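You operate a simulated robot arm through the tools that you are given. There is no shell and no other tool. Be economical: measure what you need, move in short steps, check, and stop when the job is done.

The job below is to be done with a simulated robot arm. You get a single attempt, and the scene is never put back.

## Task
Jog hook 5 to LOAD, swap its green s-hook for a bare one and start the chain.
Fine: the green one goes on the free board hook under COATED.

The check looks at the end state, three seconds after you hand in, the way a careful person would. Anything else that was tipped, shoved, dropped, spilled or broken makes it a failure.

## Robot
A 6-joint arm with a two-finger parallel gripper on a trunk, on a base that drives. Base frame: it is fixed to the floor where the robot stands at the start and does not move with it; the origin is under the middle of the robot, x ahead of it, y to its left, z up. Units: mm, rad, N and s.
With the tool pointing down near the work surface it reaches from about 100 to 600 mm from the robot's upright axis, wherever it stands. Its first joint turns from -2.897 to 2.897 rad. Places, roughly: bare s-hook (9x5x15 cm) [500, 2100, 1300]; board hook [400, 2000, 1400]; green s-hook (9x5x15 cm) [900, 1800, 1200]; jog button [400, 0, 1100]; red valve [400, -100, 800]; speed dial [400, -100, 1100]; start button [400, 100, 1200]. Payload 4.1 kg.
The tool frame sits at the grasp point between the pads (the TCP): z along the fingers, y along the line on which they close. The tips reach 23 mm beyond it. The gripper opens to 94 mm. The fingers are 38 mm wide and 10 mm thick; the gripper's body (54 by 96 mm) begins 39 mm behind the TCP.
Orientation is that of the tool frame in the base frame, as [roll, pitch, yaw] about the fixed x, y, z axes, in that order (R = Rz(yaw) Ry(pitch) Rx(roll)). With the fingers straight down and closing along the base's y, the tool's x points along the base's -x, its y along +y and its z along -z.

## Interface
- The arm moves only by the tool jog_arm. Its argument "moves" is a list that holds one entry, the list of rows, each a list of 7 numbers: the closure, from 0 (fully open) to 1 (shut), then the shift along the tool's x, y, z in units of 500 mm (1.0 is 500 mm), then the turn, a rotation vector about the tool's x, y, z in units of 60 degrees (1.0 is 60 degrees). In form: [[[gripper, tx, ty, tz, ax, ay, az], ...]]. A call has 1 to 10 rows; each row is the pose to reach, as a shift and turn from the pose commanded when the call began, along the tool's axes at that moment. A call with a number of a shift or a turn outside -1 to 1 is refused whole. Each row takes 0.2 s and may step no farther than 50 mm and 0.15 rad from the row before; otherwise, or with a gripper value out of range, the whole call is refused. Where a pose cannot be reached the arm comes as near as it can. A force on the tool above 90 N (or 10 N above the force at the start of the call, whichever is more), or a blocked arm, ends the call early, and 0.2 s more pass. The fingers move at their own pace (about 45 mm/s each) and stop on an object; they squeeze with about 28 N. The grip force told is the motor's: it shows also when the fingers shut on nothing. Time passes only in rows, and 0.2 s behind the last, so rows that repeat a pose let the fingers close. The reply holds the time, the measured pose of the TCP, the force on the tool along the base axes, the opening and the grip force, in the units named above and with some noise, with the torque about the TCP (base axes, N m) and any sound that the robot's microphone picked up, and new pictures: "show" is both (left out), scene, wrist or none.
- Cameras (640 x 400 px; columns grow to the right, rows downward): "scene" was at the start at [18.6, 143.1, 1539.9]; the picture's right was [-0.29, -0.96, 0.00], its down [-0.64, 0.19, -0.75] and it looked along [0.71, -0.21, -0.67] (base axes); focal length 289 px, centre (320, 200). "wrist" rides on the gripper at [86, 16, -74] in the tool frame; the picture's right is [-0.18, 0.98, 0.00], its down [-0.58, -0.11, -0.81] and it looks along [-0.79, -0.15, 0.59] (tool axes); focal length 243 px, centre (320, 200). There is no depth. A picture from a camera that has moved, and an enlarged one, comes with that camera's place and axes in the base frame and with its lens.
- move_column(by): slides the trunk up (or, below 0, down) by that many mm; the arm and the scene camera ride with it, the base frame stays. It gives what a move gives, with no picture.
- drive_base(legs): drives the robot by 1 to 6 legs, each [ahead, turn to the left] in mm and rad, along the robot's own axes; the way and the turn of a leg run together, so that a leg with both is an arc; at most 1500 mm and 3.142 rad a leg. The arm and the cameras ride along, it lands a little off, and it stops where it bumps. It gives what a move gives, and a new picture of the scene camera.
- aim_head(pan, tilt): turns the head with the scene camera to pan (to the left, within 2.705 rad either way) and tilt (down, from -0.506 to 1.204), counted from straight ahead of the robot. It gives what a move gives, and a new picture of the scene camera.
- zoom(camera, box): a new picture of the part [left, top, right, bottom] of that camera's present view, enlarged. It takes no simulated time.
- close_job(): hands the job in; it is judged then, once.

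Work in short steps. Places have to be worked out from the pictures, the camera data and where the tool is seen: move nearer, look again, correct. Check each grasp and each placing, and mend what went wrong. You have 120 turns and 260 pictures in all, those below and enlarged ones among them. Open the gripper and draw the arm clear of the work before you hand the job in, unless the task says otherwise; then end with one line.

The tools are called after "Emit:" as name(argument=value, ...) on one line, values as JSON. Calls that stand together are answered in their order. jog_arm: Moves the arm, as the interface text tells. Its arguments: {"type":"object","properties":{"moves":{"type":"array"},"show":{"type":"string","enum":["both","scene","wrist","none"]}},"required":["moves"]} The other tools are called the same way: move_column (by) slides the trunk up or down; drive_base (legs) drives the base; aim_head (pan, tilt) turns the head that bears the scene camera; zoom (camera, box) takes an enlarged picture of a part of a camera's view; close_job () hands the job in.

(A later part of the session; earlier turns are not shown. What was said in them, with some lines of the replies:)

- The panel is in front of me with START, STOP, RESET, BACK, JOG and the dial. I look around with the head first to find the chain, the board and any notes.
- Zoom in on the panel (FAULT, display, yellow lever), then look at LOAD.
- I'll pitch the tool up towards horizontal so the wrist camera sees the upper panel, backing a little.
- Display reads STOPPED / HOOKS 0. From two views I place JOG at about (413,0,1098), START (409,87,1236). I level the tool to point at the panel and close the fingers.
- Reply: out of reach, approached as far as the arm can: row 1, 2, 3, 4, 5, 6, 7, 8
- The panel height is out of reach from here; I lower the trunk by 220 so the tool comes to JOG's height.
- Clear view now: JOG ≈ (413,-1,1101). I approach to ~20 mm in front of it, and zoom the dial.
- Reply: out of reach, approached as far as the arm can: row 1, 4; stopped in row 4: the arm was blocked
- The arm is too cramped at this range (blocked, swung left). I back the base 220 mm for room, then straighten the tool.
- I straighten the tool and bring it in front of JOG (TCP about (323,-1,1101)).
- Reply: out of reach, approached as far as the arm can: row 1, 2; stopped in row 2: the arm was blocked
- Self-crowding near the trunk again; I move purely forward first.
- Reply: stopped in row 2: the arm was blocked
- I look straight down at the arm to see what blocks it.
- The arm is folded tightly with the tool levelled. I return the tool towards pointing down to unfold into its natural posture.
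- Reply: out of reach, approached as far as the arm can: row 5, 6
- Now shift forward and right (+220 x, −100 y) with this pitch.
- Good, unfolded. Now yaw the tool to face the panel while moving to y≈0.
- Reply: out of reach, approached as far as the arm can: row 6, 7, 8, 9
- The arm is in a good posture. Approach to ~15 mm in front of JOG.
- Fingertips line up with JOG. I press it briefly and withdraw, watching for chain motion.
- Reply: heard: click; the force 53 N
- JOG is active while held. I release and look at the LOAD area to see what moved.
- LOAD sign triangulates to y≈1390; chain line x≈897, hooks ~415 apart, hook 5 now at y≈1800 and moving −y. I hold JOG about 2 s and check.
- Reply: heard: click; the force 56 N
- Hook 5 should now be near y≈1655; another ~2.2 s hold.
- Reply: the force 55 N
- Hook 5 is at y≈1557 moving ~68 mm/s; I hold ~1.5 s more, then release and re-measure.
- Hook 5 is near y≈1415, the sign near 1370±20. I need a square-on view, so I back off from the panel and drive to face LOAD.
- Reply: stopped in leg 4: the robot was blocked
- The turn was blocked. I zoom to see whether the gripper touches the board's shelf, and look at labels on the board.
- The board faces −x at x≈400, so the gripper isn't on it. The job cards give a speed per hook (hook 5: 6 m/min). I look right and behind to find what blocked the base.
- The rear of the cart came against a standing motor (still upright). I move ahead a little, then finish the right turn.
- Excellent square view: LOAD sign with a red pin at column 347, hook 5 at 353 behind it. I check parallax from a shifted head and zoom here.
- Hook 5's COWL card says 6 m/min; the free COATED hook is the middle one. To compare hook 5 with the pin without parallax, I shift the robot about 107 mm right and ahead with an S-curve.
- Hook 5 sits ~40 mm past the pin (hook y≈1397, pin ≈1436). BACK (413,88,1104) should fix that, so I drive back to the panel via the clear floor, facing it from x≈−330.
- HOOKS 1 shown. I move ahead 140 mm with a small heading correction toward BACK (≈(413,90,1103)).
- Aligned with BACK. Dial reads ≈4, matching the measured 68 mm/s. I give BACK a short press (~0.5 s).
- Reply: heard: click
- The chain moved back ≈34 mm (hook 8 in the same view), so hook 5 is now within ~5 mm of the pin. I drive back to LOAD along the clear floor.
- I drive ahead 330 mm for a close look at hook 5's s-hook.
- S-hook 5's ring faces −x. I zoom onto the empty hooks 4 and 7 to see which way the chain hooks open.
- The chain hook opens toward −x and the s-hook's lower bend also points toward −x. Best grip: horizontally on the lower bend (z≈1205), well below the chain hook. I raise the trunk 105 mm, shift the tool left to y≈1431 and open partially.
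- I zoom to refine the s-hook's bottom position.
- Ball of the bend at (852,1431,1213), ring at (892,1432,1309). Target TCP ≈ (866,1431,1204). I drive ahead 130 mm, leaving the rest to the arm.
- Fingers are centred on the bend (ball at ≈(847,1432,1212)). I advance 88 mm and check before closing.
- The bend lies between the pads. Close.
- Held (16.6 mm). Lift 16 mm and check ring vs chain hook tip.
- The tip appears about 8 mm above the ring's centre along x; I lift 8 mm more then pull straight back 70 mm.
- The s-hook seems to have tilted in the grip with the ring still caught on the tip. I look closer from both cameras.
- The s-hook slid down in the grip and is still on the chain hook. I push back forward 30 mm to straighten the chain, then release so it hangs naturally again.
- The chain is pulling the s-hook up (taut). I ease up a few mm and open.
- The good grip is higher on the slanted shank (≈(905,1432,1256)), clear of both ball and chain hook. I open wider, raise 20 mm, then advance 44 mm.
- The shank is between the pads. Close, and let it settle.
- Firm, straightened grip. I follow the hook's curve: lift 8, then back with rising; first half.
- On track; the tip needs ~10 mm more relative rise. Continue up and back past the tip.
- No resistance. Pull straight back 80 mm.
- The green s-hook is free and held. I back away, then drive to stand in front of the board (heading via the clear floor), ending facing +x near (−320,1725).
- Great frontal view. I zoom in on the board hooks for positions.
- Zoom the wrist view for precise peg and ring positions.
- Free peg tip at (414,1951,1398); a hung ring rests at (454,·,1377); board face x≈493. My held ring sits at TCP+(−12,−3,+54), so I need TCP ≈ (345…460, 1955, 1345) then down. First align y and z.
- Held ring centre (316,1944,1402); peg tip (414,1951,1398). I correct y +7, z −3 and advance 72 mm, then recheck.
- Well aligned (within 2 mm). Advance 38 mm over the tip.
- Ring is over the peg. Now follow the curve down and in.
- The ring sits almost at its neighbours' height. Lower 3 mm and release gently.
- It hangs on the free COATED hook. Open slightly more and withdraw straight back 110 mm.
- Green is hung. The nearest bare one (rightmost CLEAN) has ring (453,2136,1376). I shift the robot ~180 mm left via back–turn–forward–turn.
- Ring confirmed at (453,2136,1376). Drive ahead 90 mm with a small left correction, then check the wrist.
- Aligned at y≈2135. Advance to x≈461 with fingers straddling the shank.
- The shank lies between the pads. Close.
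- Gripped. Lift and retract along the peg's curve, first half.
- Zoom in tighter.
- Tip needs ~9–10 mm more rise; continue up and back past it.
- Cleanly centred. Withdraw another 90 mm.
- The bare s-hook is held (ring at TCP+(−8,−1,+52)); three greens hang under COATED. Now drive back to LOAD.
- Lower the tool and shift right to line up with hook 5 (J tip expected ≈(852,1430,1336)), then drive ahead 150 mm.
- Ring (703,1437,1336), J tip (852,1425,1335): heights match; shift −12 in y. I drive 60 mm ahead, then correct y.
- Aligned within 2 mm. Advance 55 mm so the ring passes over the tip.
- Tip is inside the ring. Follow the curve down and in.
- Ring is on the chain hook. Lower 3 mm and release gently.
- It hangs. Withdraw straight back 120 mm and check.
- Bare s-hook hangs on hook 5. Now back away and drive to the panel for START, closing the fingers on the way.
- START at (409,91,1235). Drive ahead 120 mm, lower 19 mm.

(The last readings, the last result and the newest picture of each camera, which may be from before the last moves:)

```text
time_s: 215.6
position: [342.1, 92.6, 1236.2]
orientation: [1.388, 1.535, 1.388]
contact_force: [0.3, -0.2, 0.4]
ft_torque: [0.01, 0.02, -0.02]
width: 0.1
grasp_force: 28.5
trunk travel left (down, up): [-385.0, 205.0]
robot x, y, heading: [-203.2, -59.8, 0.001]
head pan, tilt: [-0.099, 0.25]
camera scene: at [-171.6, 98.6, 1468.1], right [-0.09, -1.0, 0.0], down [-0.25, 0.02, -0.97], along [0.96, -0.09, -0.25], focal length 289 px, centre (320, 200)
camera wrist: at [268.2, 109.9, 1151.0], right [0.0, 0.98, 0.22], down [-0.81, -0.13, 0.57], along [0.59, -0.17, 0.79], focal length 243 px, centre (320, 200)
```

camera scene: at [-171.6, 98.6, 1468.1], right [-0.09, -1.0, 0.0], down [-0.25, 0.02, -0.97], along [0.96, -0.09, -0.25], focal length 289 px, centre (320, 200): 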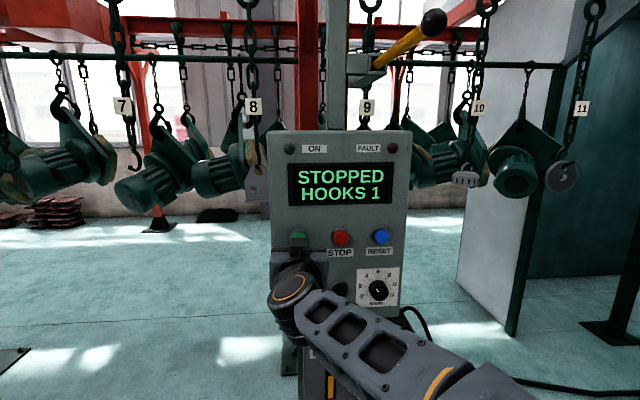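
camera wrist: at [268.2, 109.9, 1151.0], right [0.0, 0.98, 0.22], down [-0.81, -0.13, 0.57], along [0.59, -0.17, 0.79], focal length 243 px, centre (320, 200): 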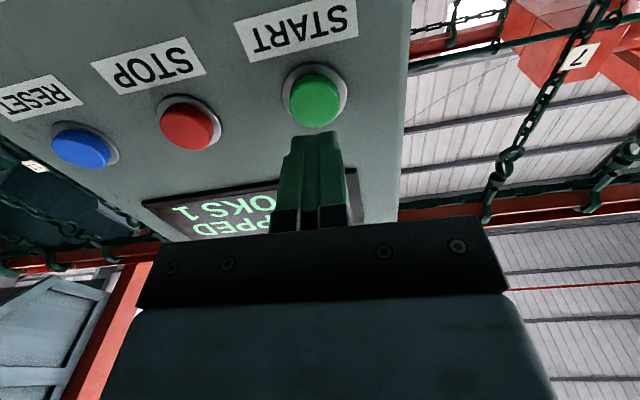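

Aligned with START. Press and release.

Emit:
jog_arm(moves=[[[1, 0, 0, 0.04, 0, 0, 0], [1, 0, 0, 0.07, 0, 0, 0], [1, 0, 0, 0.09, 0, 0, 0], [1, 0, 0, 0.09, 0, 0, 0], [1, 0, 0, 0.05, 0, 0, 0], [1, 0, 0, 0, 0, 0, 0]]])

```text
time_s: 217.0
position: [342.8, 89.9, 1236.0]
orientation: [1.394, 1.535, 1.395]
contact_force: [-0.2, -0.5, -0.6]
ft_torque: [0.0, 0.0, 0.0]
width: 0.0
grasp_force: 28.0
trunk travel left (down, up): [-385.0, 205.0]
robot x, y, heading: [-202.5, -57.8, 0.006]
head pan, tilt: [-0.099, 0.25]
heard: click
camera scene: at [-171.4, 98.5, 1468.2], right [-0.09, -1.0, 0.0], down [-0.25, 0.02, -0.97], along [0.96, -0.09, -0.25], focal length 289 px, centre (320, 200)
camera wrist: at [269.4, 109.3, 1149.9], right [0.0, 0.98, 0.22], down [-0.81, -0.13, 0.57], along [0.59, -0.17, 0.79], focal length 243 px, centre (320, 200)
```

scene: 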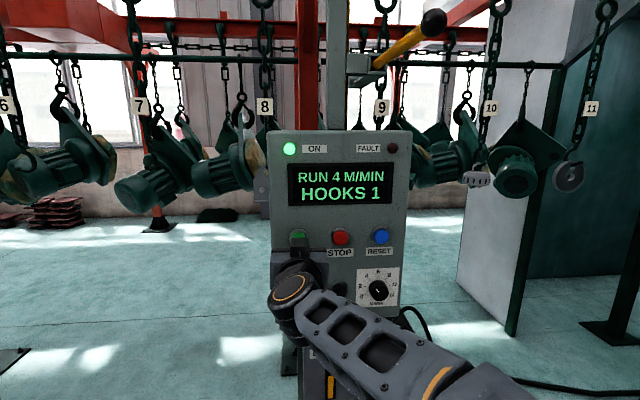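
wrist: 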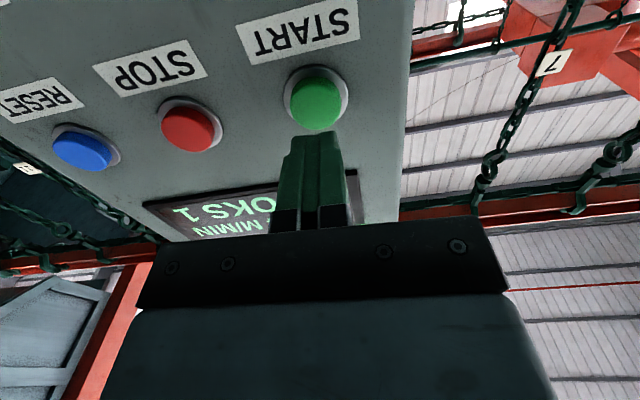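

RUN 4 M/MIN, ON lamp lit. I open the gripper, back off and confirm it keeps running with no fault.

Emit:
drive_base(legs=[[-150, 0]])

Emit:
jog_arm(moves=[[[0.5, 0, 0, 0, 0, 0, 0], [0, 0, 0, 0, 0, 0, 0], [0, 0, 0, 0, 0, 0, 0], [0, 0, 0, 0, 0, 0, 0]]], show="scene")

Emit:
aim_head(pan=0.6, tilt=0.1)

```text
time_s: 218.3
position: [193.7, 92.0, 1235.8]
orientation: [1.38, 1.536, 1.384]
contact_force: [0.4, -0.2, 0.3]
ft_torque: [0.02, -0.02, -0.04]
width: 0.0
grasp_force: 28.0
trunk travel left (down, up): [-385.0, 205.0]
robot x, y, heading: [-354.6, -65.9, 0.005]
head pan, tilt: [-0.099, 0.25]
camera scene: at [-322.1, 97.7, 1468.1], right [-0.09, -1.0, 0.0], down [-0.25, 0.02, -0.97], along [0.96, -0.09, -0.25], focal length 289 px, centre (320, 200)
```

scene: 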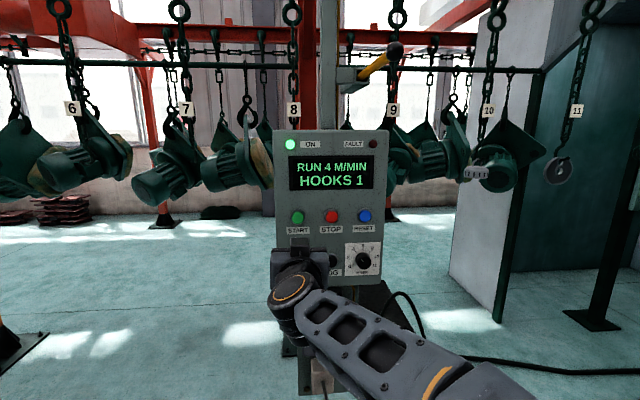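

```text
time_s: 219.3
position: [193.4, 90.7, 1235.7]
orientation: [1.384, 1.536, 1.388]
contact_force: [-0.5, -0.1, 0.4]
ft_torque: [-0.01, 0.0, 0.01]
width: 85.6
grasp_force: 0.1
trunk travel left (down, up): [-385.0, 205.0]
robot x, y, heading: [-351.6, -60.4, 0.003]
head pan, tilt: [-0.099, 0.25]
camera scene: at [-322.0, 97.7, 1468.1], right [-0.09, -1.0, 0.0], down [-0.25, 0.02, -0.97], along [0.96, -0.09, -0.25], focal length 289 px, centre (320, 200)
```

scene: 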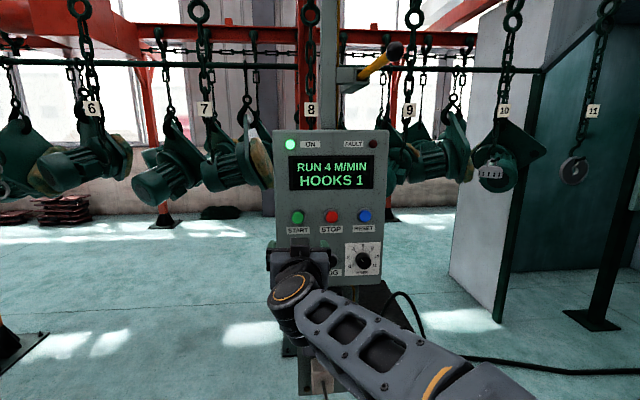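

```text
time_s: 220.4
position: [193.5, 91.8, 1236.2]
orientation: [1.381, 1.534, 1.386]
contact_force: [-0.6, -0.3, 0.7]
ft_torque: [0.03, 0.04, 0.04]
width: 93.9
grasp_force: 0.1
trunk travel left (down, up): [-385.0, 205.0]
robot x, y, heading: [-352.0, -61.1, 0.007]
head pan, tilt: [0.6, 0.099]
camera scene: at [-339.4, 158.8, 1482.0], right [0.57, -0.82, 0.0], down [-0.08, -0.06, -0.99], along [0.82, 0.57, -0.1], focal length 289 px, centre (320, 200)
```

scene: 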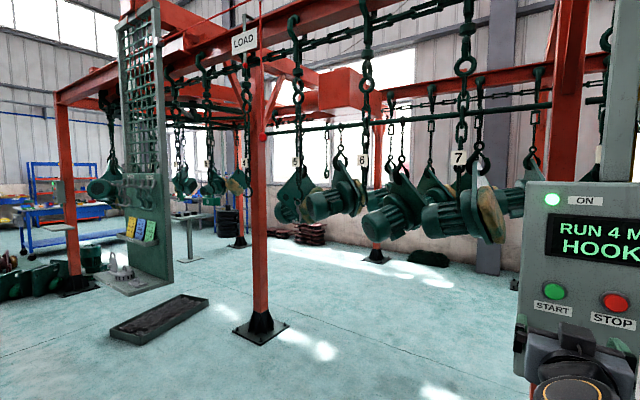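

Chain runs steadily. A last zoom on hook 5 and the board.

Emit:
zoom(camera="scene", box=[250, 130, 400, 240])

Emit:
zoom(camera="scene", box=[90, 150, 200, 300])

```text
3.64 times, centred on (325, 185) of scene
camera zoom: at [-339.4, 158.8, 1482.0], right [0.57, -0.82, 0.0], down [-0.08, -0.06, -0.99], along [0.82, 0.57, -0.1], focal length 1050 px, centre (302, 254)
```

zoom: 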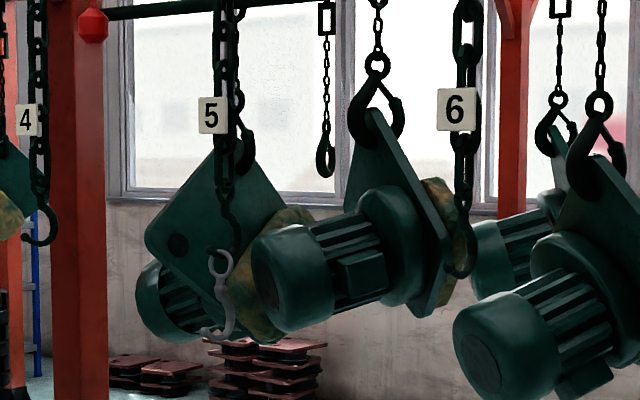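

```text
2.67 times, centred on (145, 225) of scene
camera zoom: at [-339.4, 158.8, 1482.0], right [0.57, -0.82, 0.0], down [-0.08, -0.06, -0.99], along [0.82, 0.57, -0.1], focal length 770 px, centre (787, 133)
```

zoom: 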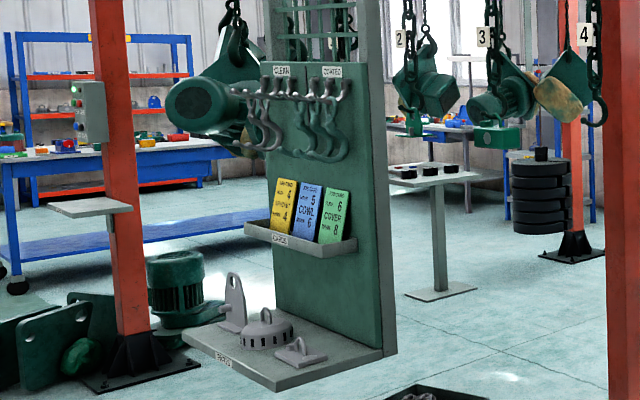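

Hook 5 carries the bare s-hook, the green one hangs under COATED, the chain is running, and the arm is clear with the gripper open. I hand in.

Emit:
close_job()

```text
The job is handed in.
```

Hook 5 was jogged to LOAD and now carries a bare s-hook; its green one hangs on the free COATED board hook, and the chain is running at the dial's existing 4 m/min (the hook 5 job card says 6, but I left the dial alone because you didn't ask for a speed change).
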